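You operate a simulated robot arm through the tools that you are given. There is no shell and no other tool. Be economical: measure what you need, move in short steps, check, and stop when the job is done.

Carry out the task below with a simulated robot arm. There is one attempt and no reset: what you move stays moved.

TASK
Put things in order on the long table. At the end: the red paintbrush stands where the green pack stood; the green pack stands where the teal tin stood; the white paintbrush stands on top of the purple tape roll; the teal tin from the long table stands where the blue pad stood; the blue pad from the long table stands on top of the brown wood block; whatever was shut is shut again. Leave all else as you found it, and nothing knocked over.
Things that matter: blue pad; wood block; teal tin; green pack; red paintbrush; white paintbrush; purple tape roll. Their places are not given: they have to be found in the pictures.

The check looks at the end state, three seconds after you hand in, the way a careful person would. Anything else that was tipped, shoved, dropped, spilled or broken makes it a failure.

THE ROBOT
A 7-joint arm with a two-finger parallel gripper, fixed in place. Base frame: the origin is at the foot of the arm, x ahead of it, y to its left, z up; the work surface is at about z = 0. Units: m, degrees, N and s.
With the tool pointing down near the work surface it reaches from about 0.24 to 0.62 m from the base axis. Its first joint turns from -66.0 to 66.0 degrees. Payload 2.6 kg.
The TCP is the grasp point between the finger pads, 0.03 m short of the fingertips. In the tool frame z runs along the fingers and y along their closing line. Largest opening 0.094 m; finger width 0.028, thickness 0.01; the body of the gripper, 0.05 by 0.096 m, starts 0.055 m behind the TCP.
Orientation is that of the tool frame in the base frame, as [roll, pitch, yaw] about the fixed x, y, z axes, in that order (R = Rz(yaw) Ry(pitch) Rx(roll)). With the fingers straight down and closing along the base's y, the tool's x points along the base's -x, its y along +y and its z along -z.

THE INTERFACE
- The arm moves only by the tool send_rows. Its argument "steps" is a list that holds one entry, the list of rows, each a list of 7 numbers: the turn, a rotation vector about the base's x, y, z in degrees, then the shift along the base's x, y, z in m, then the opening, from 0 (shut) to 1 (fully open). In form: [[[wx, wy, wz, dx, dy, dz, grip], ...]]. A call has 1 to 12 rows; each row is the pose to reach, as a shift and turn from the pose commanded when the call began. Each row takes 0.2 s and may step no farther than 0.05 m and 8.6 degrees from the row before; otherwise, or with a gripper value out of range, the whole call is refused. Where a pose cannot be reached the arm comes as near as it can. A force on the tool above 40 N (or 10 N above the force at the start of the call, whichever is more), or a blocked arm, ends the call early, and 0.2 s more pass. Each finger travels about 0.072 m/s and halts on what it meets, pressing with about 22 N; the grip force reading is that of the motor and also rises with nothing between the fingers. The clock runs only during rows and for 0.2 s after the last one: add rows that repeat a pose to give the fingers time. It gives the time, the measured TCP pose, the force on the tool (base axes), the opening and the grip force at its end, in the units of the frame above (readings bear some noise), and new pictures: "views" is both (left out), scene, wrist or none.
- Cameras (640 x 400 px; columns grow to the right, rows downward): "scene" is fixed at [0.0353, 0.4461, 0.5624]; the picture's right is [-0.69, -0.72, 0.00], its down [-0.51, 0.49, -0.71] and it looks along [0.51, -0.49, -0.71] (base axes); focal length 263 px, centre (320, 200). "wrist" rides on the gripper at [-0.037, 0, -0.058] in the tool frame; the picture's right is [0.00, -1.00, 0.00], its down [0.97, 0.00, -0.24] and it looks along [0.24, 0.00, 0.97] (tool axes); focal length 218 px, centre (320, 200).
- pixel_to_xyz(camera, pixels): for up to 12 pixels [column, row] of the newest picture of that camera ("zoom" is the newest enlarged one), the place [x, y, z] in the base frame of the surface seen there, good to about 0.002 m, but the place of the scene camera against the robot may be out by one fixed shift of up to 0.018 m in any direction. No time passes.
- close_up(camera, box): a new picture of the part [left, top, right, bottom] of that camera's present view, enlarged. No time passes.
- job_done(): hands the job in; it is judged then, once.

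Keep the steps short. Do not move on a guess: measure, check each grasp and each placing, and mend mistakes. In all there are 80 turns and 120 pictures (those below and enlarged ones count). Leave the gripper open and the arm clear of the work at the hand-in unless told otherwise, and finish with a single line.

The tools are called after "Request:" as name(argument=value, ...) on one line, values as JSON. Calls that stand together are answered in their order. send_rows: Moves the arm, as the interface text tells. Its arguments: {"type":"object","properties":{"steps":{"type":"array"},"views":{"type":"string","enum":["both","scene","wrist","none"]}},"required":["steps"]} The other tools are called the same way: pixel_to_xyz (camera, pixels) gives the place of the surface under pixels of a picture; close_up (camera, box) takes an enlarged picture of a part of a camera's view; job_done () hands the job in.

At the start:

```text
clock: 0.0
tool_pos: [0.4131, 0.1116, 0.3142]
ee_rot: [180.0, -0.1, -180.0]
force: [-0.1, -0.1, 0.0]
gripper_width: 0.0941
gripper_force: 0.0
```

scene: 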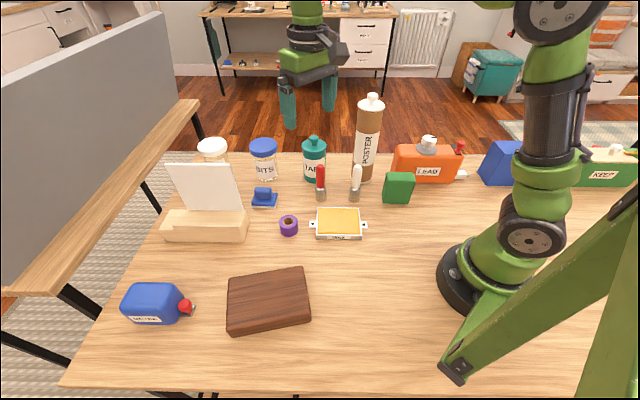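
wrist: 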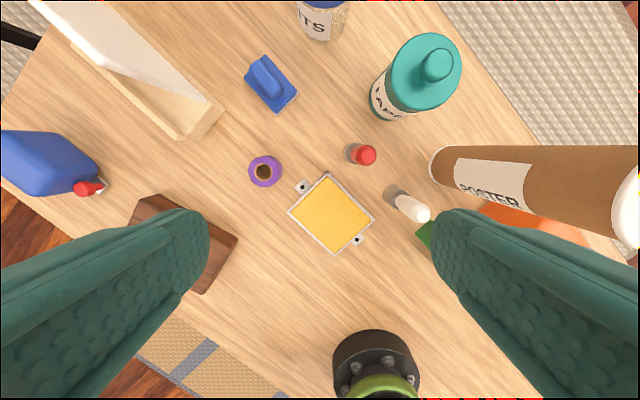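

I start with enlarged views of the scene to identify each object.

Request:
close_up(camera="scene", box=[150, 90, 310, 250])

Request:
close_up(camera="scene", box=[280, 90, 480, 250])

Request:
close_up(camera="scene", box=[440, 100, 640, 220])

Request:
pixel_to_xyz(camera="scene", pixels=[[264, 202], [264, 190], [314, 175], [314, 140], [321, 197], [320, 170], [355, 197], [357, 170], [397, 192], [288, 220], [268, 295], [338, 222]])

Request:
pixel_to_xyz(camera="wrist", pixels=[[266, 76], [285, 100], [421, 75], [437, 64], [365, 155], [412, 208], [425, 235], [265, 158], [190, 235], [330, 215], [265, 170], [200, 120]])

```text
2.50 times, centred on (230, 170) of scene
```

zoom: 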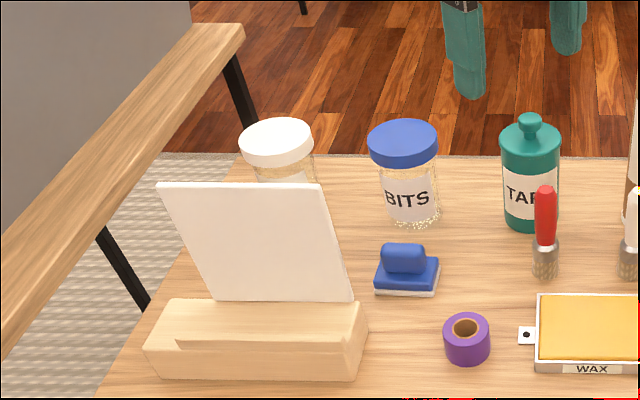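

```text
2.50 times, centred on (380, 170) of scene
```

zoom: 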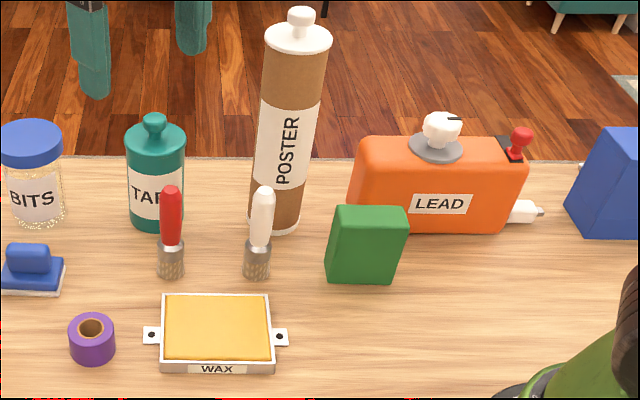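

```text
3.20 times, centred on (540, 160) of scene
```

zoom: 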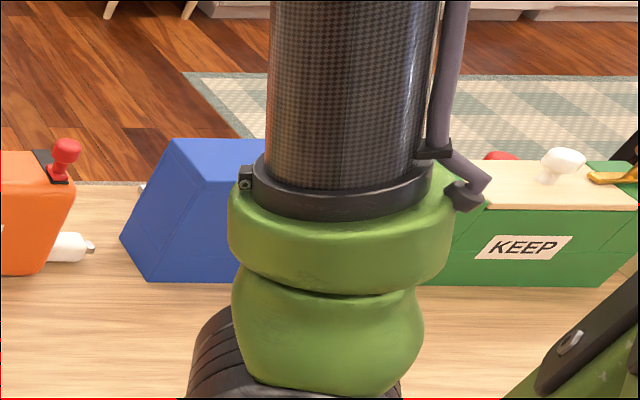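

```text
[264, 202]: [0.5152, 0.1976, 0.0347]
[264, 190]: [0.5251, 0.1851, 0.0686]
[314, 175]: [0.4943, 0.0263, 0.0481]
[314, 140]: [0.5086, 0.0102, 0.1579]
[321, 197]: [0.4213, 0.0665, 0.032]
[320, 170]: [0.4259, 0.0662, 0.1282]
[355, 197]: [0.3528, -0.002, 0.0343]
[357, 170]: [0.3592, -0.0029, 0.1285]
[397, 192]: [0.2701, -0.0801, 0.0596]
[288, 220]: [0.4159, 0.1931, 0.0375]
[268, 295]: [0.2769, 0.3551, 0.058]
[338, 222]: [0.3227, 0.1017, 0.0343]
```

```text
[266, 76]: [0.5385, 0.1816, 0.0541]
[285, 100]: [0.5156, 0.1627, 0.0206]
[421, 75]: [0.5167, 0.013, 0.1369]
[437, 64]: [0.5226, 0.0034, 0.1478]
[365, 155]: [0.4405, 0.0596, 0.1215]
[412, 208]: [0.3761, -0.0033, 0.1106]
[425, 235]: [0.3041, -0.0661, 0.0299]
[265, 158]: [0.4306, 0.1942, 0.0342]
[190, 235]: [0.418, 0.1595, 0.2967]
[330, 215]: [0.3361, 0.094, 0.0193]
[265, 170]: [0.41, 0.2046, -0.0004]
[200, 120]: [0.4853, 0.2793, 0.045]
```

I can make out the pad at scene (264,198), tin (314,165), red brush (321,185), white brush (355,185), green pack (397,188), tape roll (288,226) and dark wood block (268,300). I'll move over the blue pad for a closer wrist view.

Request:
send_rows(steps=[[[0, 0, 0, 0.04, 0.023, -0.015, 1], [0, 0, 0, 0.08, 0.046, -0.03, 1], [0, 0, 0, 0.115, 0.068, -0.05, 1], [0, 0, 0, 0.115, 0.068, -0.05, 1]]], views="wrist")

```text
clock: 1.0
tool_pos: [0.5259, 0.1794, 0.2627]
ee_rot: [-180.0, 0.1, -180.0]
force: [-0.1, 0.0, -0.2]
gripper_width: 0.0937
gripper_force: 0.1
```

wrist: 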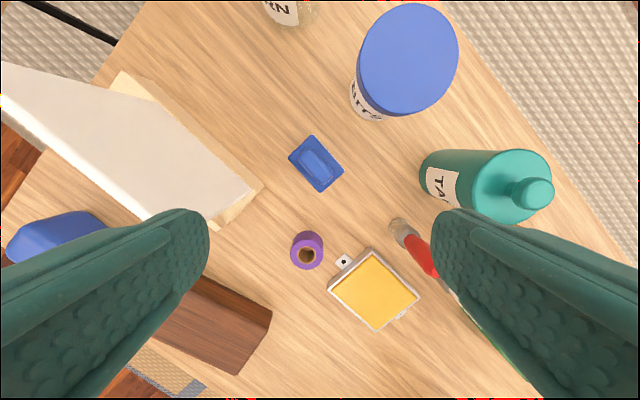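

Pad is at wrist (316,163). Enlarge and measure it, the tape roll and the tin.

Request:
close_up(camera="wrist", box=[270, 120, 366, 180])

Request:
pixel_to_xyz(camera="wrist", pixels=[[315, 162], [313, 136], [290, 157], [343, 172], [320, 192], [305, 152], [326, 175], [306, 238], [307, 255], [425, 155], [422, 178], [538, 192]])

```text
6.67 times, centred on (318, 150) of wrist
```

zoom: 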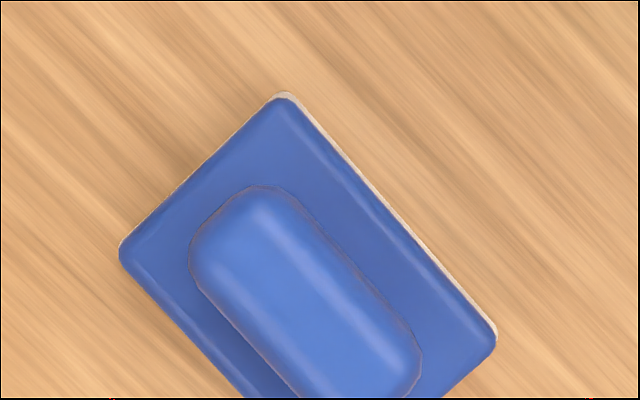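

```text
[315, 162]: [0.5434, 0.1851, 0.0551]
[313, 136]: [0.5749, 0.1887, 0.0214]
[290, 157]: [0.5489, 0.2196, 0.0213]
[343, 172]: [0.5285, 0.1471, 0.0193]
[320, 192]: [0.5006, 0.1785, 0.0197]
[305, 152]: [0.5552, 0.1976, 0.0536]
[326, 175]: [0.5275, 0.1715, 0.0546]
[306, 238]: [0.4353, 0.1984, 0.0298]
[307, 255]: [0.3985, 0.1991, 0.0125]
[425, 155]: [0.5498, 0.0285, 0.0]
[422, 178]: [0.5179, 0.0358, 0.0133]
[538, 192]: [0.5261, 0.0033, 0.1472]
```

Pad measured: centre ≈ (0.538,0.1835), handle top z 0.055, long axis at 42°. Now I measure the wood block and calibrate the scene camera's offset with pad features.

Request:
close_up(camera="scene", box=[200, 240, 360, 340])

Request:
pixel_to_xyz(camera="zoom", pixels=[[115, 155], [425, 112], [440, 300], [112, 360], [270, 230], [60, 300], [560, 300]])

Request:
pixel_to_xyz(camera="scene", pixels=[[253, 203], [276, 205], [277, 194], [263, 189], [290, 245], [320, 260], [314, 137], [264, 142], [250, 148], [277, 148]])

Request:
pixel_to_xyz(camera="wrist", pixels=[[290, 220], [270, 310], [265, 330], [238, 374], [405, 60], [360, 60], [457, 50], [410, 5], [400, 115], [230, 340]])

```text
4.00 times, centred on (280, 290) of scene
```

zoom: 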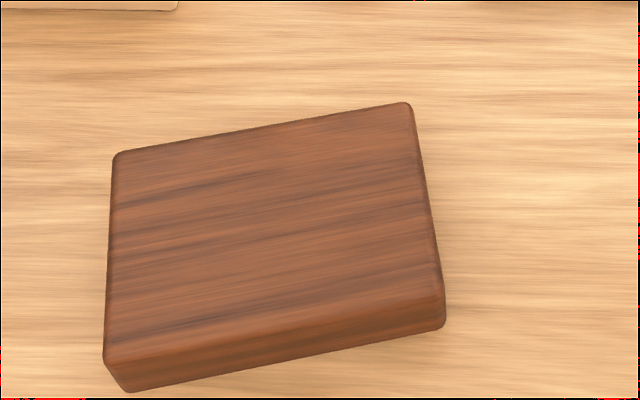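

```text
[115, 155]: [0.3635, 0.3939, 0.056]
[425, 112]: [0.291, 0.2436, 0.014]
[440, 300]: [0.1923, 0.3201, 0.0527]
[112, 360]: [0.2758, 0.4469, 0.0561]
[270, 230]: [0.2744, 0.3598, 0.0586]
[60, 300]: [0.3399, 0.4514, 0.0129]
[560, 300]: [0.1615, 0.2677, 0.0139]
```

```text
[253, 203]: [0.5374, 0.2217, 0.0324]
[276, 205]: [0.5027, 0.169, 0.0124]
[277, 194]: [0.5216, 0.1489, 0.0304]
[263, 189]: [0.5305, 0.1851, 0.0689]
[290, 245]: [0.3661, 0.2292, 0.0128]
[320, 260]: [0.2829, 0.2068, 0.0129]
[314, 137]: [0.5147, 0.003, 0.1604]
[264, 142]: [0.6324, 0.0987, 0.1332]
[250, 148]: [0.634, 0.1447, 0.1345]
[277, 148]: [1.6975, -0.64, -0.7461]
```

```text
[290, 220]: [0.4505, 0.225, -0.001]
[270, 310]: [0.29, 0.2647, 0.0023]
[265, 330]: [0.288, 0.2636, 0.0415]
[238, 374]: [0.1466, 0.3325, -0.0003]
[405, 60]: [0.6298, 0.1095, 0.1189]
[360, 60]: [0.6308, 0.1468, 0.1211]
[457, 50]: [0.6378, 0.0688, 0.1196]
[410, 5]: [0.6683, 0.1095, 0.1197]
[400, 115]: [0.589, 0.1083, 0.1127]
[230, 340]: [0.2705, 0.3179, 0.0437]
```

Scene camera offset: true ≈ scene + (0.010, -0.001, -0.0135). Wood block centre ≈ (0.288, 0.356), top 0.044. I check the card stand's clearance next to the pad.

Request:
pixel_to_xyz(camera="wrist", pixels=[[260, 185], [222, 227], [125, 75], [250, 195], [245, 190], [10, 70], [150, 215], [170, 120], [235, 165]])

Request:
pixel_to_xyz(camera="scene", pixels=[[166, 166], [236, 165], [241, 208], [182, 208], [247, 213], [244, 240], [372, 97], [368, 180], [395, 165], [460, 142], [386, 175], [412, 175]])

```text
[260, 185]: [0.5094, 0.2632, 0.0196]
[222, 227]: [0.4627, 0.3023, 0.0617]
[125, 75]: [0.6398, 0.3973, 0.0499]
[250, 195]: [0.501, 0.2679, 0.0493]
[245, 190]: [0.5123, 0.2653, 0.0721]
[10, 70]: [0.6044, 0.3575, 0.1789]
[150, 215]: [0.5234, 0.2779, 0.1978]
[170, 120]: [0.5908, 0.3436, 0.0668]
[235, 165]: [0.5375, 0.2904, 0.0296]
```

```text
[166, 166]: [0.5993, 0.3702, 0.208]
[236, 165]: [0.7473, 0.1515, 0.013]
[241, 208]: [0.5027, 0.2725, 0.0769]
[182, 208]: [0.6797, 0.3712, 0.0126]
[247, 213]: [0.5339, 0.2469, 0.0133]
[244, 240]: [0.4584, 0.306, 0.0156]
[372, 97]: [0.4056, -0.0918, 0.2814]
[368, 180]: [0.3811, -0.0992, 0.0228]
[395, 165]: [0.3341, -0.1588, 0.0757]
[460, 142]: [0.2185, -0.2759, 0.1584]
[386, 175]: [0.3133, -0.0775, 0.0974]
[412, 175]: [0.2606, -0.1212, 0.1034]
```

Clear of the card stand (≥4 cm). Now I turn the gripper 42° and lower to z ≈ 0.11 above the pad handle, half open, then check.

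Request:
send_rows(steps=[[[0, 0, 8.4, 0.003, 0.001, -0.03, 0.7], [0, 0, 16.8, 0.006, 0.002, -0.06, 0.7], [0, 0, 25.2, 0.009, 0.003, -0.09, 0.7], [0, 0, 33.6, 0.012, 0.004, -0.12, 0.7], [0, 0, 42, 0.013, 0.005, -0.154, 0.7], [0, 0, 42, 0.013, 0.005, -0.154, 0.7]]], views="wrist")

```text
clock: 2.4
tool_pos: [0.5391, 0.1817, 0.1092]
ee_rot: [-180.0, 0.1, -137.9]
force: [0.0, 0.6, -0.6]
gripper_width: 0.0656
gripper_force: 0.1
```

wrist: 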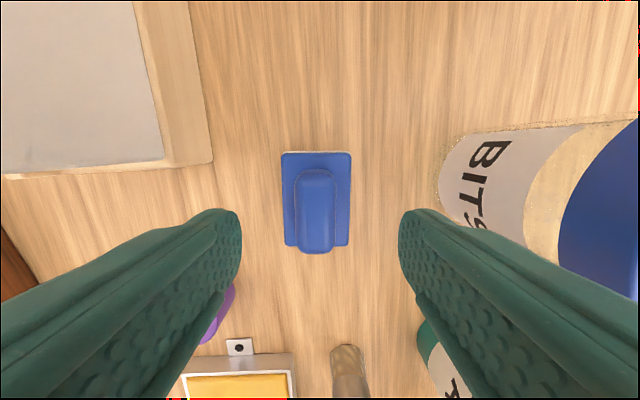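

Aligned. Check the pad's place once more from here.

Request:
pixel_to_xyz(camera="wrist", pixels=[[285, 156], [348, 156], [289, 243], [344, 242], [315, 180], [316, 230], [300, 200], [331, 200]])

```text
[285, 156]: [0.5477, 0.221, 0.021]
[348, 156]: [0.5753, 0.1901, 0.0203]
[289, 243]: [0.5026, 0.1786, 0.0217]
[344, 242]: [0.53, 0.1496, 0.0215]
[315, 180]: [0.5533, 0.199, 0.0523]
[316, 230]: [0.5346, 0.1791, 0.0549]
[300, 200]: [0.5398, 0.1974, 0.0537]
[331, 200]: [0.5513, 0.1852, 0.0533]
```

Pad centre ≈ (0.539,0.1847). I lower to z≈0.057 and close on the handle.

Request:
send_rows(steps=[[[0, 0, 0, 0, 0.001, -0.03, 0.7], [0, 0, 0, 0, 0.001, -0.053, 0.7], [0, 0, 0, 0, 0.001, -0.053, 0.5], [0, 0, 0, 0, 0.001, -0.053, 0.2], [0, 0, 0, 0, 0.001, -0.053, 0], [0, 0, 0, 0, 0.001, -0.053, 0], [0, 0, 0, 0, 0.001, -0.053, 0]]], views="wrist")

```text
clock: 4.0
tool_pos: [0.5411, 0.1834, 0.0576]
ee_rot: [180.0, 0.0, -138.1]
force: [0.1, -0.5, -0.8]
gripper_width: 0.0279
gripper_force: 22.6
```

wrist: 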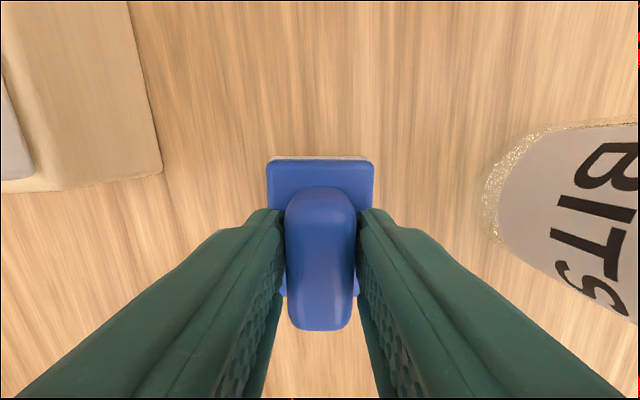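

The handle is gripped (0.028 m). Lift to 0.28 and travel over the wood block.

Request:
send_rows(steps=[[[0, 0, 0, 0, 0, 0.045, 0], [0, 0, 0, 0, 0, 0.09, 0], [0, 0, 0, 0, 0, 0.135, 0], [0, 0, 0, 0, 0, 0.18, 0], [0, 0, 0, -0.03, 0.02, 0.2, 0], [0, 0, 0, -0.068, 0.046, 0.2, 0], [0, 0, 0, -0.106, 0.072, 0.2, 0], [0, 0, 0, -0.144, 0.098, 0.2, 0], [0, 0, 0, -0.182, 0.124, 0.2, 0], [0, 0, 0, -0.22, 0.15, 0.2, 0], [0, 0, 0, -0.251, 0.171, 0.2, 0], [0, 0, 0, -0.251, 0.171, 0.17, 0]]], views="both")

```text
clock: 6.6
tool_pos: [0.2871, 0.3567, 0.2263]
ee_rot: [-180.0, 0.0, -138.0]
force: [0.5, -0.3, -0.7]
gripper_width: 0.0278
gripper_force: 21.9
```

scene: 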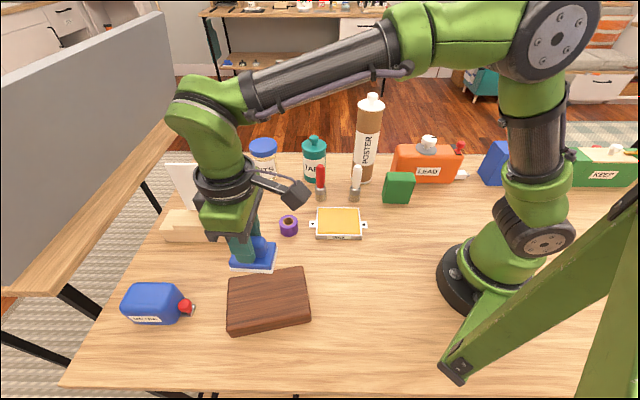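
wrist: 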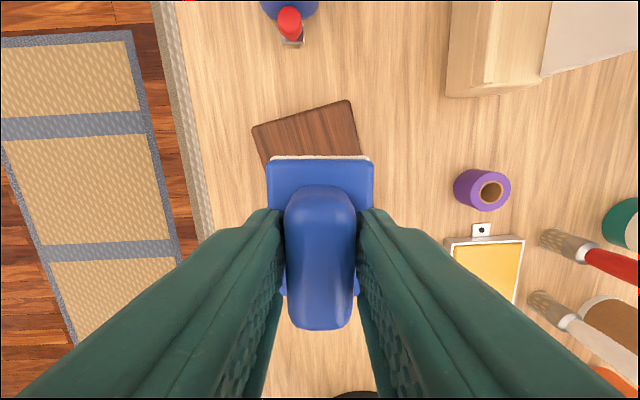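

Pad still held. I verify the block's far corners at wrist (254,130), (349,101).

Request:
pixel_to_xyz(camera="wrist", pixels=[[255, 129], [349, 102], [300, 117], [262, 160], [359, 150]])

Request:
pixel_to_xyz(camera="scene", pixels=[[231, 278], [302, 269], [308, 312], [228, 328]])

```text
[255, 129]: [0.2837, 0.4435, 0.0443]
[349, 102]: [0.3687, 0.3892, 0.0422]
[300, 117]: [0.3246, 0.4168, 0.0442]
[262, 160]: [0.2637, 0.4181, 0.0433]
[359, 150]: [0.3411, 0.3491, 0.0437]
```

```text
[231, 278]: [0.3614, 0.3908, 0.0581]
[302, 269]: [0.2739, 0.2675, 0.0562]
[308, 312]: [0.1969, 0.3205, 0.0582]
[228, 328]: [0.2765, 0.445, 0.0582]
```

Block centre (0.286,0.3545), top 0.044. Lower the pad to contact (TCP z ≈ 0.1015) and check.

Request:
send_rows(steps=[[[0, 0, 0, -0.002, -0.001, -0.04, 0], [0, 0, 0, -0.002, -0.001, -0.08, 0], [0, 0, 0, -0.002, -0.001, -0.11, 0], [0, 0, 0, -0.002, -0.001, -0.12, 0], [0, 0, 0, -0.002, -0.001, -0.1255, 0], [0, 0, 0, -0.002, -0.001, -0.1255, 0]]], views="scene")

```text
clock: 8.0
tool_pos: [0.2902, 0.3549, 0.102]
ee_rot: [180.0, 0.2, -138.0]
force: [-0.7, -0.9, 4.1]
gripper_width: 0.0278
gripper_force: 22.1
```

scene: 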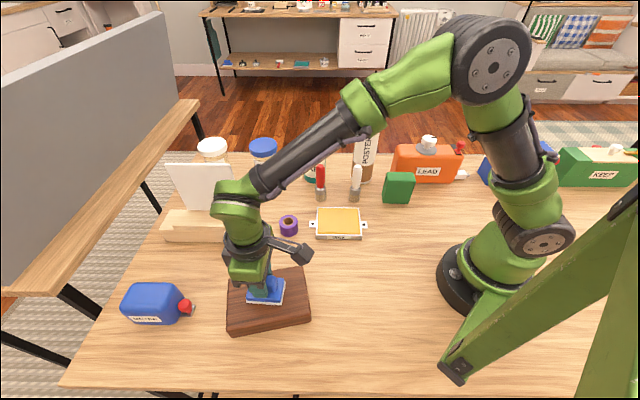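

The force reads +4 N, so the pad has touched down on the block. Release, then lift straight up.

Request:
send_rows(steps=[[[0, 0, 0, 0, 0, 0, 0.3], [0, 0, 0, 0, 0, 0, 0.6], [0, 0, 0, 0, 0, 0, 0.6], [0, 0, 0, 0, 0, 0.04, 0.6], [0, 0, 0, 0, 0, 0.085, 0.6], [0, 0, 0, 0, 0, 0.13, 1], [0, 0, 0, 0, 0, 0.175, 1], [0, 0, 0, 0, 0, 0.175, 1]]], views="both")

```text
clock: 9.8
tool_pos: [0.2876, 0.3536, 0.2755]
ee_rot: [180.0, -0.1, -138.0]
force: [-0.3, -0.4, 0.4]
gripper_width: 0.0941
gripper_force: 0.0
```

scene: 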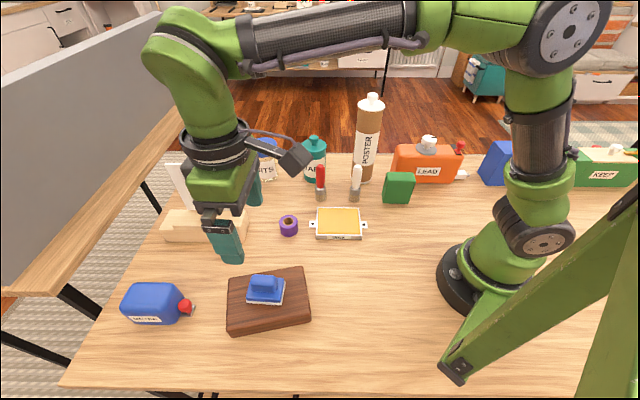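
wrist: 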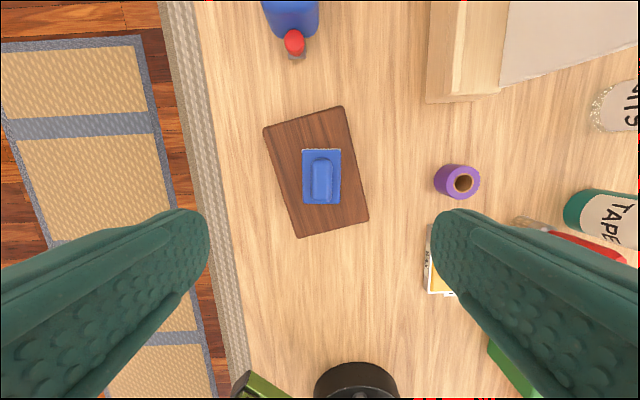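

Pad sits well on the block. Now the tin: enlarge to see its lid seam and measure heights.

Request:
close_up(camera="scene", box=[282, 125, 362, 215])

Request:
pixel_to_xyz(camera="scene", pixels=[[314, 138], [314, 150], [314, 156], [314, 163], [314, 180], [304, 160], [324, 160], [309, 145], [356, 168], [356, 198], [321, 167], [320, 198]])

```text
4.44 times, centred on (322, 170) of scene
```

zoom: 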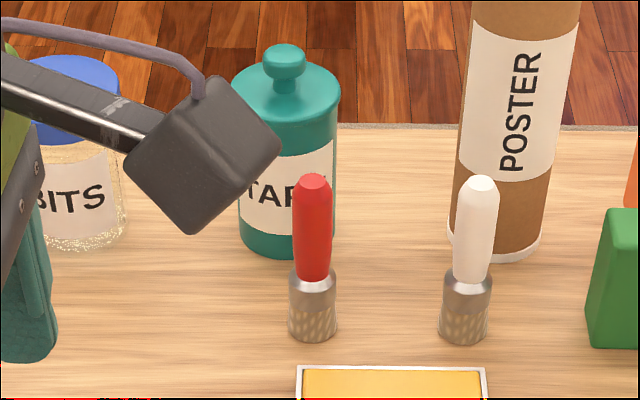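

```text
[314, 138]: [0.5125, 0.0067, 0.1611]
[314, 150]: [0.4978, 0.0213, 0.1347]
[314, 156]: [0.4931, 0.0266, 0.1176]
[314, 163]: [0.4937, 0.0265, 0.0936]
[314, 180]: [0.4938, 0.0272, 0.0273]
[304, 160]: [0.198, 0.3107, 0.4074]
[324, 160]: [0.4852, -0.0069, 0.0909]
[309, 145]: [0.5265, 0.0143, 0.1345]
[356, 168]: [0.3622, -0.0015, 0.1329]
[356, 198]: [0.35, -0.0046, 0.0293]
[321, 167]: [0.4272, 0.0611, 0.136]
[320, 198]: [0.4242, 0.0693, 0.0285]
```

Tin: shoulder at z≈0.121, knob top 0.148. I measure the grey box on the wrist (scene (300,158)) relative to the tool so as not to strike the tall tube.

Request:
pixel_to_xyz(camera="scene", pixels=[[300, 148], [308, 160], [292, 172], [284, 160], [300, 165], [250, 140], [225, 205], [357, 105], [385, 105], [372, 107], [355, 178], [383, 175]])

```text
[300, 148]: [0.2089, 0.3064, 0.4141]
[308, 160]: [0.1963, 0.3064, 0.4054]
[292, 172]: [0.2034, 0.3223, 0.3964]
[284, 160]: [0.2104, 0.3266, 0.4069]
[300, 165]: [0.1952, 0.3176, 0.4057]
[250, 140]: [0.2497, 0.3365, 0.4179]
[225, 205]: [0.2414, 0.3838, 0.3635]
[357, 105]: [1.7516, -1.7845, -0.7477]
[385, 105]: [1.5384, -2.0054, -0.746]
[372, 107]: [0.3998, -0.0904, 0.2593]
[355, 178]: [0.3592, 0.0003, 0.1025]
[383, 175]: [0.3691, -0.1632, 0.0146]
```

The box rides 0.105–0.14 above TCP, up to 0.1 m on the tool's +x side. I'll approach the tin at yaw ≈150° so that it points away from the tall tube. Travel to above the tin at z≈0.277.

Request:
send_rows(steps=[[[0, 0, -7.2, 0.0238, -0.0351, 0.01, 1], [0, 0, -14.4, 0.0476, -0.0702, 0.01, 1], [0, 0, -21.6, 0.0714, -0.1053, 0.01, 1], [0, 0, -28.8, 0.0952, -0.1404, 0.01, 1], [0, 0, -36, 0.119, -0.1755, 0.01, 1], [0, 0, -43.2, 0.1428, -0.2106, 0.01, 1], [0, 0, -50.4, 0.1666, -0.2457, 0.01, 1], [0, 0, -57.6, 0.1904, -0.2808, 0.01, 1], [0, 0, -64.8, 0.2142, -0.3159, 0.01, 1], [0, 0, -72, 0.238, -0.3506, 0.01, 1], [0, 0, -72, 0.238, -0.3506, 0, 1]]], views="both")

```text
clock: 12.2
tool_pos: [0.5254, 0.0045, 0.2768]
ee_rot: [180.0, 0.0, 149.8]
force: [0.1, 0.4, -0.1]
gripper_width: 0.094
gripper_force: 0.2
```

scene: 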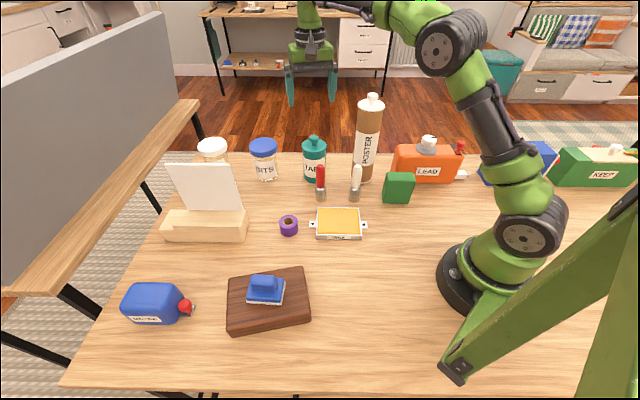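
wrist: 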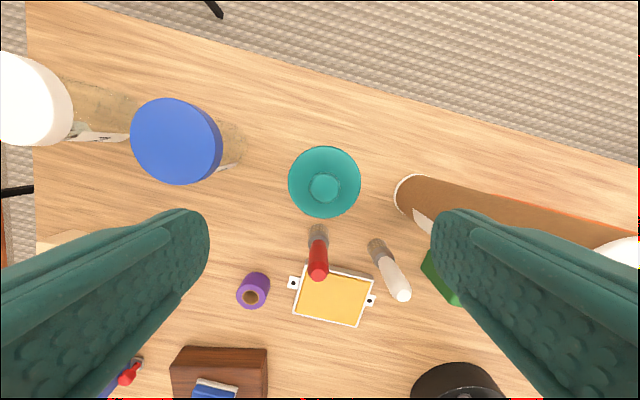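

Tin is at wrist (324,182). Measure its rim and knob; also brushes, tape roll and pack from here.

Request:
close_up(camera="wrist", box=[276, 135, 372, 231])

Request:
pixel_to_xyz(camera="wrist", pixels=[[323, 186], [291, 182], [358, 182], [327, 149], [322, 214], [404, 180], [415, 215], [320, 231], [375, 245], [253, 297], [245, 300], [430, 262]])

```text
4.17 times, centred on (324, 183) of wrist
```

zoom: 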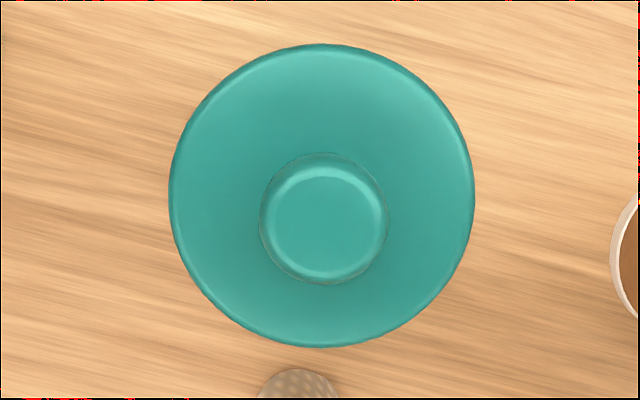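

```text
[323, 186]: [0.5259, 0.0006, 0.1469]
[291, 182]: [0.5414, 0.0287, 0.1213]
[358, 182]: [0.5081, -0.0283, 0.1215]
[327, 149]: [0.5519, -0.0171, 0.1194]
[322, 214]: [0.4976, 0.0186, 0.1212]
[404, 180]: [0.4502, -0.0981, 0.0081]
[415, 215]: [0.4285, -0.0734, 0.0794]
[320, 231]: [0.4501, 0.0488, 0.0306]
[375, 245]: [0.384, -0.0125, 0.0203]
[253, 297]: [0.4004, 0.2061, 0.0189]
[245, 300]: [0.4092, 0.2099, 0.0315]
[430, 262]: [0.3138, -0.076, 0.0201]
```

Tin centre (0.525,0.0005), diameter ≈0.066. Lower around it to TCP z=0.10, watching force; grip.

Request:
send_rows(steps=[[[0, 0, 0, -0.001, -0.0045, -0.03, 1], [0, 0, 0, -0.001, -0.0045, -0.07, 1], [0, 0, 0, -0.001, -0.0045, -0.11, 1], [0, 0, 0, -0.001, -0.0045, -0.14, 1], [0, 0, 0, -0.001, -0.0045, -0.165, 1], [0, 0, 0, -0.001, -0.0045, -0.1767, 1], [0, 0, 0, -0.001, -0.0045, -0.1767, 1]]], views="both")

```text
clock: 13.8
tool_pos: [0.5234, -0.0005, 0.0988]
ee_rot: [-179.9, -0.1, 150.0]
force: [-0.6, -0.6, -0.2]
gripper_width: 0.0941
gripper_force: 0.0
```

scene: 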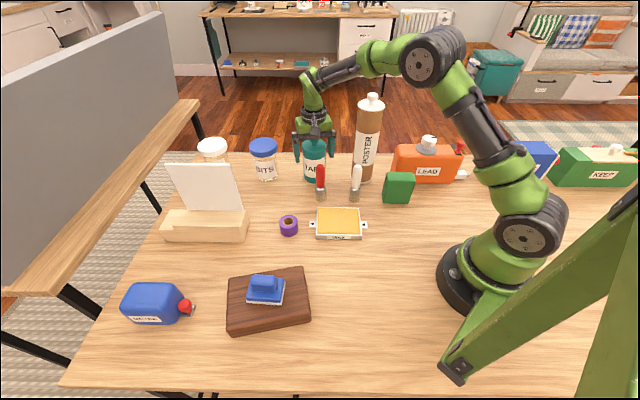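
wrist: 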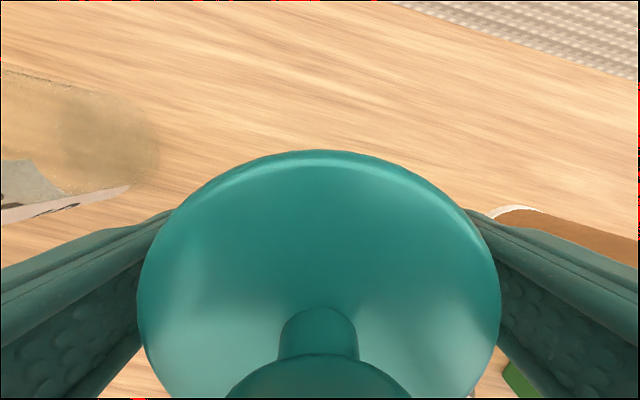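

Fingers straddle the tin freely. Close and lift 1 cm as a check.

Request:
send_rows(steps=[[[0, 0, 0, 0, 0, 0, 0.8], [0, 0, 0, 0, 0, 0, 0.6], [0, 0, 0, 0, 0, 0, 0.4], [0, 0, 0, 0, 0, 0, 0.4], [0, 0, 0, 0, 0, 0.01, 0.4], [0, 0, 0, 0, 0, 0.02, 0.4], [0, 0, 0, 0, 0, 0.02, 0.4]]], views="both")

```text
clock: 15.4
tool_pos: [0.5242, -0.0008, 0.1204]
ee_rot: [-179.9, 0.0, 150.0]
force: [-0.8, -0.2, -2.0]
gripper_width: 0.0739
gripper_force: 22.1
```

scene: 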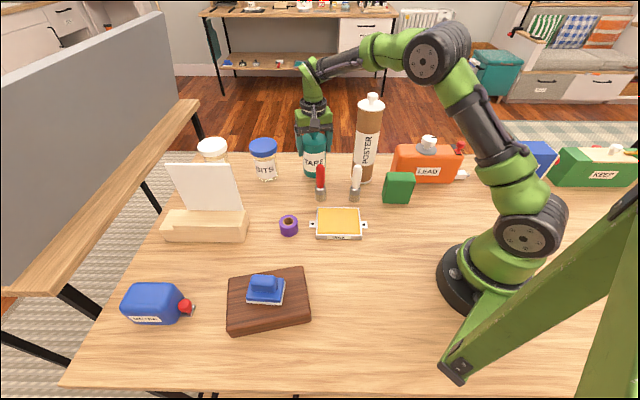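
wrist: 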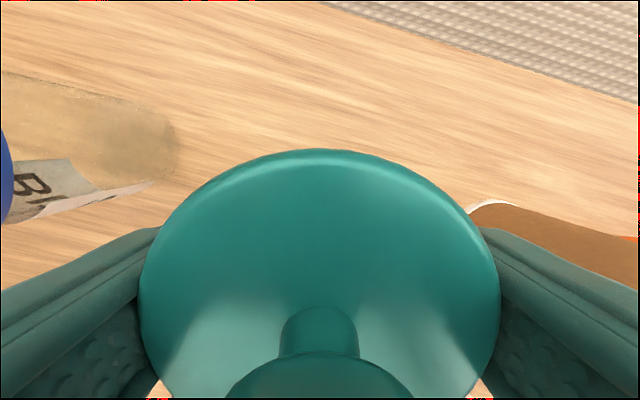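

Tin is held (lifts cleanly). Raise to z 0.27 and carry it over to the pad's old place at (0.539,0.1847).

Request:
send_rows(steps=[[[0, 0, 0, 0, 0, 0.045, 0.4], [0, 0, 0, 0, 0, 0.09, 0.4], [0, 0, 0, 0, 0.01, 0.13, 0.4], [0, 0, 0, 0.003, 0.045, 0.15, 0.4], [0, 0, 0, 0.007, 0.09, 0.15, 0.4], [0, 0, 0, 0.011, 0.135, 0.15, 0.4], [0, 0, 0, 0.014, 0.17, 0.15, 0.4], [0, 0, 0, 0.014, 0.184, 0.14, 0.4], [0, 0, 0, 0.014, 0.184, 0.1, 0.4], [0, 0, 0, 0.014, 0.184, 0.06, 0.4], [0, 0, 0, 0.014, 0.184, 0.02, 0.4], [0, 0, 0, 0.014, 0.184, 0.01, 0.4]]], views="both")

```text
clock: 18.0
tool_pos: [0.5386, 0.1842, 0.1291]
ee_rot: [-179.9, 0.0, 150.1]
force: [0.0, -0.7, -1.3]
gripper_width: 0.0738
gripper_force: 21.7
```

scene: 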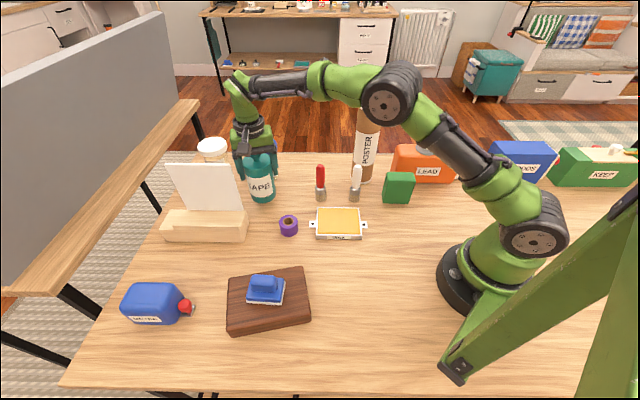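
wrist: 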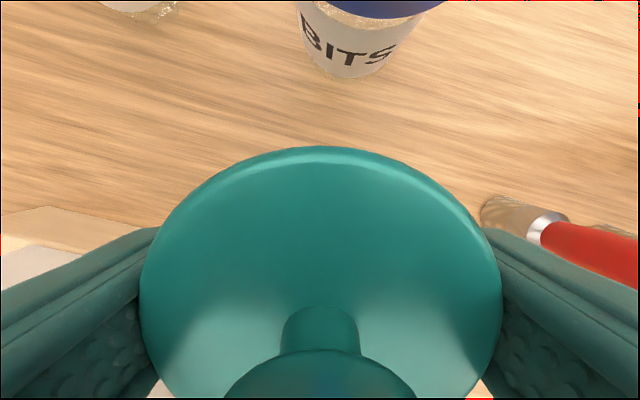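

Over the place with clear margins. Set down (z 0.100).

Request:
send_rows(steps=[[[0, 0, 0, 0, 0, -0.015, 0.4], [0, 0, 0, 0, 0, -0.025, 0.4], [0, 0, 0, 0, 0, -0.0295, 0.4], [0, 0, 0, 0, 0, -0.0305, 0.4], [0, 0, 0, 0, 0, -0.0305, 0.4]]], views="none")

```text
clock: 19.2
tool_pos: [0.5378, 0.1831, 0.0989]
ee_rot: [-180.0, -0.1, 150.1]
force: [-0.3, -0.6, -1.6]
gripper_width: 0.0738
gripper_force: 22.5
```

Force still shows the tin's weight; lower by small steps until contact.

Request:
send_rows(steps=[[[0, 0, 0, 0, 0, -0.001, 0.4], [0, 0, 0, 0, 0, -0.002, 0.4], [0, 0, 0, 0, 0, -0.002, 0.4]]], views="wrist")

```text
clock: 20.0
tool_pos: [0.5396, 0.1831, 0.0997]
ee_rot: [179.8, 0.2, 150.0]
force: [-5.1, -1.9, 12.4]
gripper_width: 0.0737
gripper_force: 21.8
```

wrist: 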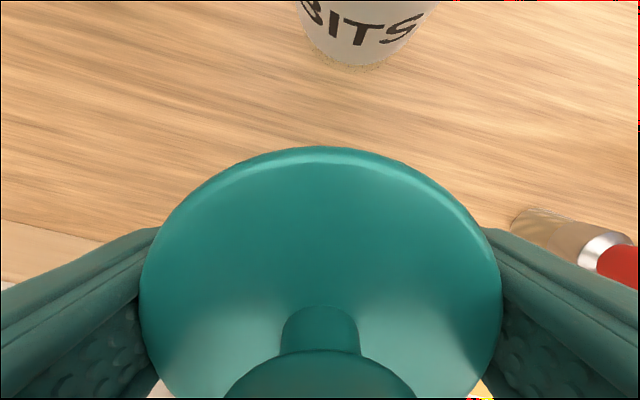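

Firm contact (12 N). Back off 1 mm, open fully, then rise straight up.

Request:
send_rows(steps=[[[0, 0, 0, 0, 0, 0.0015, 0.4], [0, 0, 0, 0, 0, 0.0015, 0.85], [0, 0, 0, 0, 0, 0.0015, 1], [0, 0, 0, 0, 0, 0.0015, 1], [0, 0, 0, 0, 0, 0.03, 1], [0, 0, 0, 0, 0, 0.07, 1], [0, 0, 0, 0, 0, 0.115, 1], [0, 0, 0, 0, 0, 0.16, 1], [0, 0, 0, 0, 0, 0.18, 1], [0, 0, 0, 0, 0, 0.18, 1]]], views="both")

```text
clock: 22.2
tool_pos: [0.533, 0.1886, 0.2757]
ee_rot: [179.9, 0.0, 150.1]
force: [0.6, 0.0, -0.1]
gripper_width: 0.0937
gripper_force: 0.1
out of reach, approached as far as the arm can: row 9, 10
```

scene: 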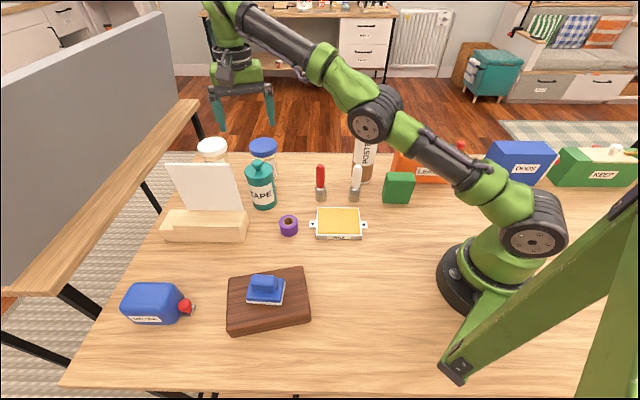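
wrist: 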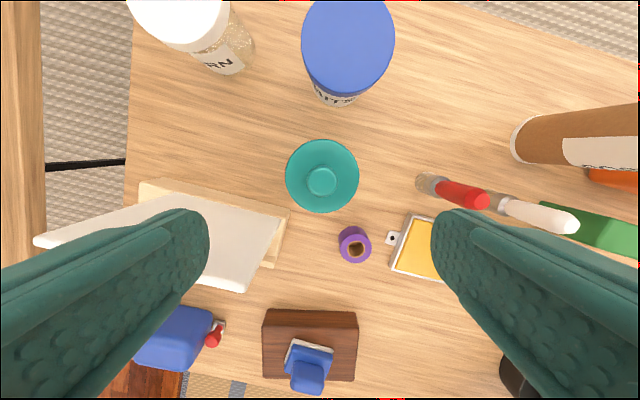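

Tin stands. Verify its position, and measure the tape roll for later.

Request:
pixel_to_xyz(camera="wrist", pixels=[[288, 176], [356, 176], [324, 142], [319, 209], [322, 180], [339, 243], [369, 240], [356, 230], [352, 258], [421, 180], [440, 190]])

Request:
close_up(camera="scene", box=[270, 205, 310, 245])

```text
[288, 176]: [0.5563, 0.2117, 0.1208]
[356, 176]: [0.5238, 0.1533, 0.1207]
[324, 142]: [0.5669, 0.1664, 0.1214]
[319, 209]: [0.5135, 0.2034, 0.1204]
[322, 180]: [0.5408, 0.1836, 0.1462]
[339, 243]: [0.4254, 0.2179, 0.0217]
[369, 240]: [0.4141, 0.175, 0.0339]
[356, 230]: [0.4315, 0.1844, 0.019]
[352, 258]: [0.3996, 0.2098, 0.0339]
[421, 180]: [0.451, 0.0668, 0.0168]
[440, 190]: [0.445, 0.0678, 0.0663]
```

```text
10.00 times, centred on (290, 225) of scene
```

zoom: 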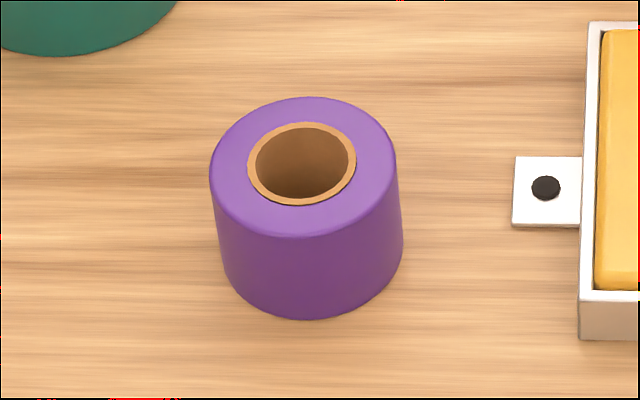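

Tin centre (0.540,0.183) — good. Now travel to above the green pack at height ~0.30, yaw 180.

Request:
send_rows(steps=[[[0, 0, 4, -0.028, -0.03, 0.005, 1], [0, 0, 8, -0.056, -0.06, 0.01, 1], [0, 0, 12, -0.084, -0.09, 0.015, 1], [0, 0, 16, -0.112, -0.12, 0.02, 1], [0, 0, 20, -0.14, -0.15, 0.025, 1], [0, 0, 24, -0.168, -0.18, 0.025, 1], [0, 0, 28, -0.196, -0.21, 0.025, 1], [0, 0, 30, -0.225, -0.24, 0.025, 1], [0, 0, 30, -0.225, -0.24, 0.025, 1]]], views="both")

```text
clock: 24.2
tool_pos: [0.3118, -0.0509, 0.2948]
ee_rot: [179.9, 0.0, -179.9]
force: [0.2, 0.2, 0.7]
gripper_width: 0.0939
gripper_force: 0.0
out of reach, approached as far as the arm can: row 1, 2, 3, 4, 5
```

scene: 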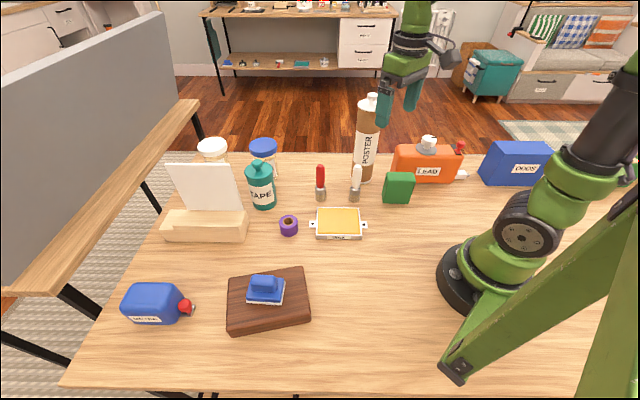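
wrist: 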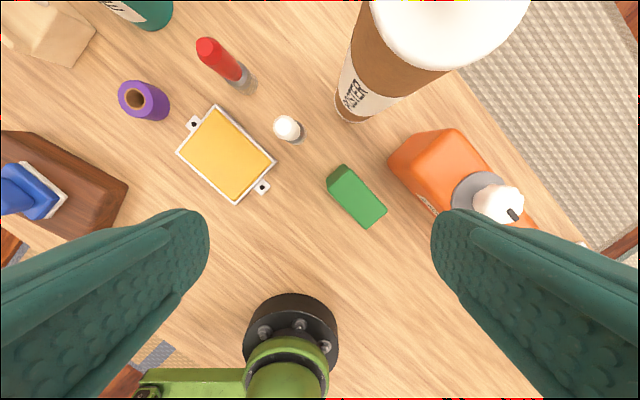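

Pack at wrist (356,197). Measure it and the orange can's and tube's edges.

Request:
close_up(camera="wrist", box=[308, 147, 404, 247])

Request:
pixel_to_xyz(camera="wrist", pixels=[[345, 168], [384, 209], [368, 227], [332, 195], [328, 182], [340, 110], [372, 118], [392, 160], [430, 205], [405, 140], [470, 60], [397, 178]])

Request:
pixel_to_xyz(camera="scene", pixels=[[372, 98], [395, 150], [392, 182], [455, 180], [390, 174], [414, 175], [410, 202], [384, 202], [386, 190]])

```text
4.00 times, centred on (356, 197) of wrist
```

zoom: 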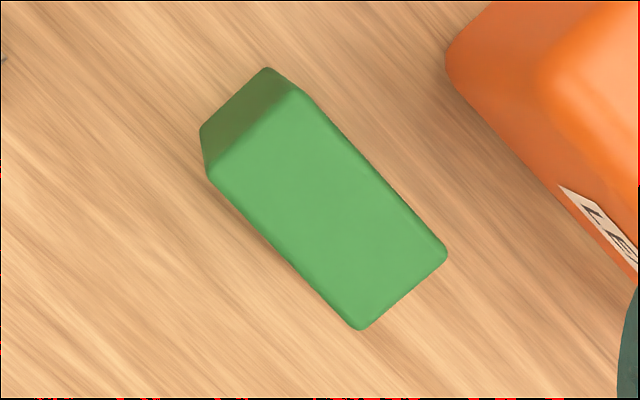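

```text
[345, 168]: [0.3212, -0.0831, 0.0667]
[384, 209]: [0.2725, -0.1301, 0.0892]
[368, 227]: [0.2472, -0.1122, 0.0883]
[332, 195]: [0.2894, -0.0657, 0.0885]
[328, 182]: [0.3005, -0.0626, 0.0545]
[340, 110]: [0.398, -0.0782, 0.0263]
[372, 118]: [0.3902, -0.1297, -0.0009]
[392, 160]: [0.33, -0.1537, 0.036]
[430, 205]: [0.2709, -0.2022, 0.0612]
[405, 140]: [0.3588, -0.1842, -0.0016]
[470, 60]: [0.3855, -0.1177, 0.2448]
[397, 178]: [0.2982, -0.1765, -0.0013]
```

```text
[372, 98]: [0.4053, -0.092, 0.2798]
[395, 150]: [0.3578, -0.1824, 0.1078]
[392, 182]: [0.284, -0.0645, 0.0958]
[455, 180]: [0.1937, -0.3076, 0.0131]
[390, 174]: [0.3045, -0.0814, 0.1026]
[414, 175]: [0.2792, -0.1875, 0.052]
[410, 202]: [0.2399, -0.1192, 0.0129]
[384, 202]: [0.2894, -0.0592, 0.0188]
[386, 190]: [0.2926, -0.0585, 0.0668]
```

Pack: centre (0.281,-0.098), top 0.089, long axis ≈43–45°, 0.063×0.031. I'll grip it end to end (closing along 43°, yaw 133), so the wrist box points away from can and tube both here and at the goal. Rotate and go down to z≈0.16 above it.

Request:
send_rows(steps=[[[0, 0, -7.7, -0.005, -0.008, -0.01, 1], [0, 0, -15.4, -0.01, -0.016, -0.03, 1], [0, 0, -23.1, -0.015, -0.024, -0.05, 1], [0, 0, -30.8, -0.02, -0.032, -0.08, 1], [0, 0, -38.5, -0.026, -0.04, -0.11, 1], [0, 0, -46, -0.031, -0.047, -0.135, 1], [0, 0, -46, -0.031, -0.047, -0.135, 1], [0, 0, -46, -0.031, -0.047, -0.135, 1]]], views="both")

```text
clock: 26.0
tool_pos: [0.2767, -0.0984, 0.1651]
ee_rot: [180.0, 0.1, 133.9]
force: [-0.2, 0.1, 0.0]
gripper_width: 0.0939
gripper_force: 0.0
```

scene: 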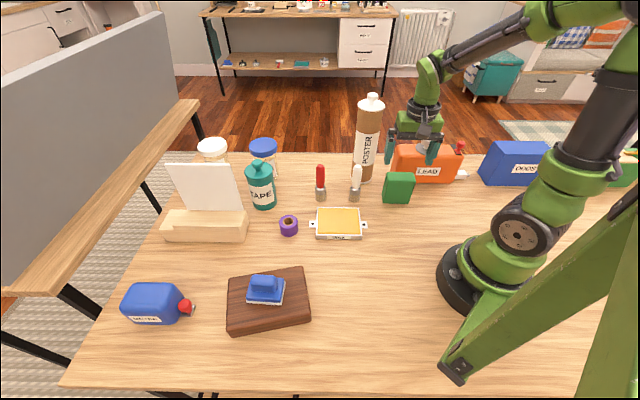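
wrist: 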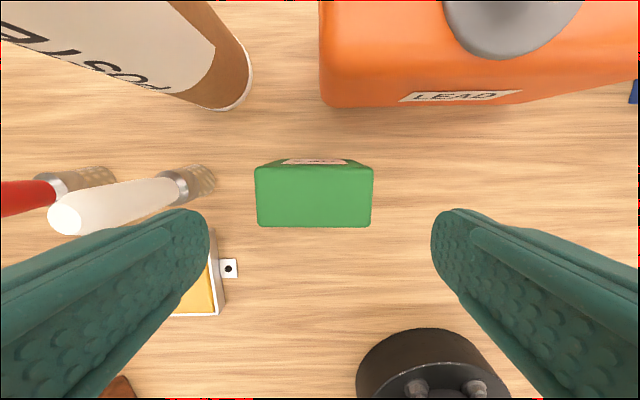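

Well aligned. Measure the pack again here.

Request:
pixel_to_xyz(camera="wrist", pixels=[[260, 172], [370, 172], [262, 222], [368, 222], [314, 197], [75, 215], [180, 170], [205, 190], [245, 85], [335, 100]])

```text
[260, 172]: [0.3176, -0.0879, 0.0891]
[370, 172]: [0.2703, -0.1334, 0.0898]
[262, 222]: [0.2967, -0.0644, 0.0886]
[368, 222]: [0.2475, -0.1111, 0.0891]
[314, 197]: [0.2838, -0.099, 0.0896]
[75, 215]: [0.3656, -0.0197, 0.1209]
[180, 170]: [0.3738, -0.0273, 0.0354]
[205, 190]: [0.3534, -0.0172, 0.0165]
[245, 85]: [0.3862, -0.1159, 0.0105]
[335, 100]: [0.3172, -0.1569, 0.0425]
```

Pack centre (0.283,-0.099). Shift 6 mm, lower to z 0.06.

Request:
send_rows(steps=[[[0, 0, 0, 0.006, -0.0007, -0.02, 1], [0, 0, 0, 0.006, -0.0007, -0.05, 1], [0, 0, 0, 0.006, -0.0007, -0.08, 1], [0, 0, 0, 0.006, -0.0007, -0.105, 1], [0, 0, 0, 0.006, -0.0007, -0.105, 1]]], views="wrist")

```text
clock: 27.2
tool_pos: [0.2843, -0.1006, 0.0594]
ee_rot: [180.0, 0.0, 134.0]
force: [-0.1, 0.5, 0.1]
gripper_width: 0.0939
gripper_force: 0.1
```

wrist: 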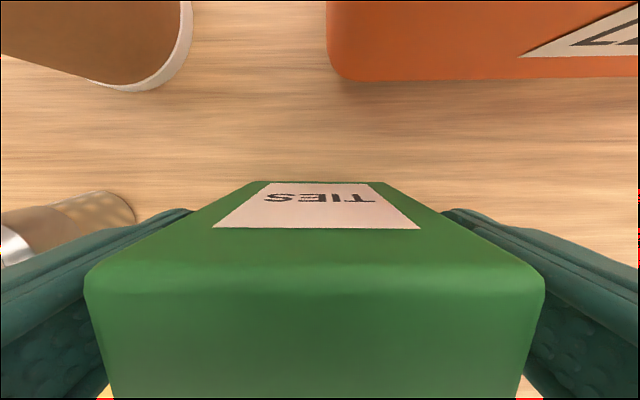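

Fingers straddle both ends. Close and lift 2 cm.

Request:
send_rows(steps=[[[0, 0, 0, 0, 0, 0, 0.8], [0, 0, 0, 0, 0, 0, 0.6], [0, 0, 0, 0, 0, 0, 0.4], [0, 0, 0, 0, 0, 0, 0.3], [0, 0, 0, 0, 0, 0, 0.3], [0, 0, 0, 0, 0, 0.01, 0.3], [0, 0, 0, 0, 0, 0.02, 0.3], [0, 0, 0, 0, 0, 0.02, 0.3]]], views="both")

```text
clock: 29.0
tool_pos: [0.2844, -0.1003, 0.0801]
ee_rot: [179.9, 0.1, 134.0]
force: [0.6, -0.2, -0.6]
gripper_width: 0.0789
gripper_force: 21.6
```

scene: 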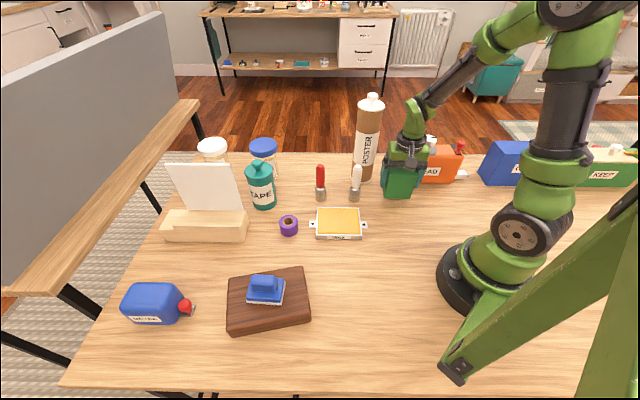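
wrist: 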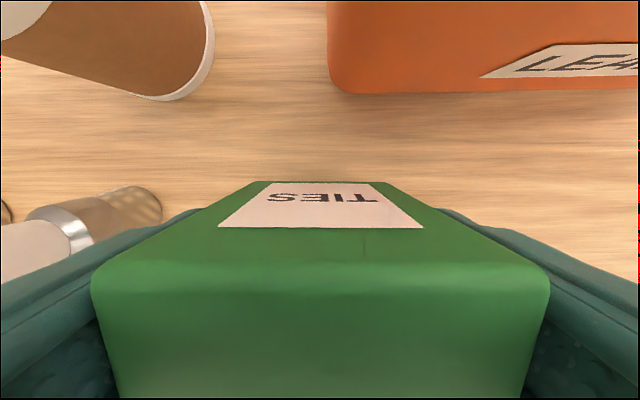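

Pack is held. Lift to z≈0.25, swing left then out, keeping away from the tube.

Request:
send_rows(steps=[[[0, 0, 0, 0, 0, 0.043, 0.3], [0, 0, 0, 0, 0, 0.086, 0.3], [0, 0, 0, 0, 0, 0.129, 0.3], [0, 0, 0, 0, 0, 0.17, 0.3], [0, 0, 0, 0.004, 0.04, 0.17, 0.3], [0, 0, 0, 0.008, 0.085, 0.17, 0.3], [0, 0, 0, 0.012, 0.13, 0.17, 0.3], [0, 0, 0, 0.03, 0.16, 0.17, 0.3], [0, 0, 0, 0.07, 0.175, 0.17, 0.3], [0, 0, 0, 0.115, 0.175, 0.17, 0.3], [0, 0, 0, 0.16, 0.175, 0.17, 0.3], [0, 0, 0, 0.16, 0.175, 0.17, 0.3]]], views="scene")

```text
clock: 31.6
tool_pos: [0.4429, 0.0769, 0.2509]
ee_rot: [180.0, -0.1, 134.0]
force: [0.3, -0.4, -1.6]
gripper_width: 0.0786
gripper_force: 21.7
```

scene: 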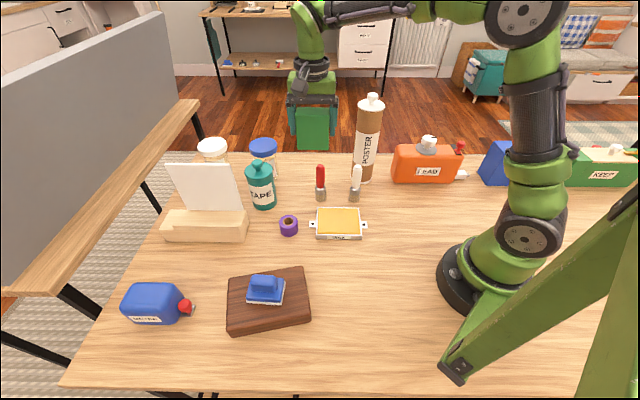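

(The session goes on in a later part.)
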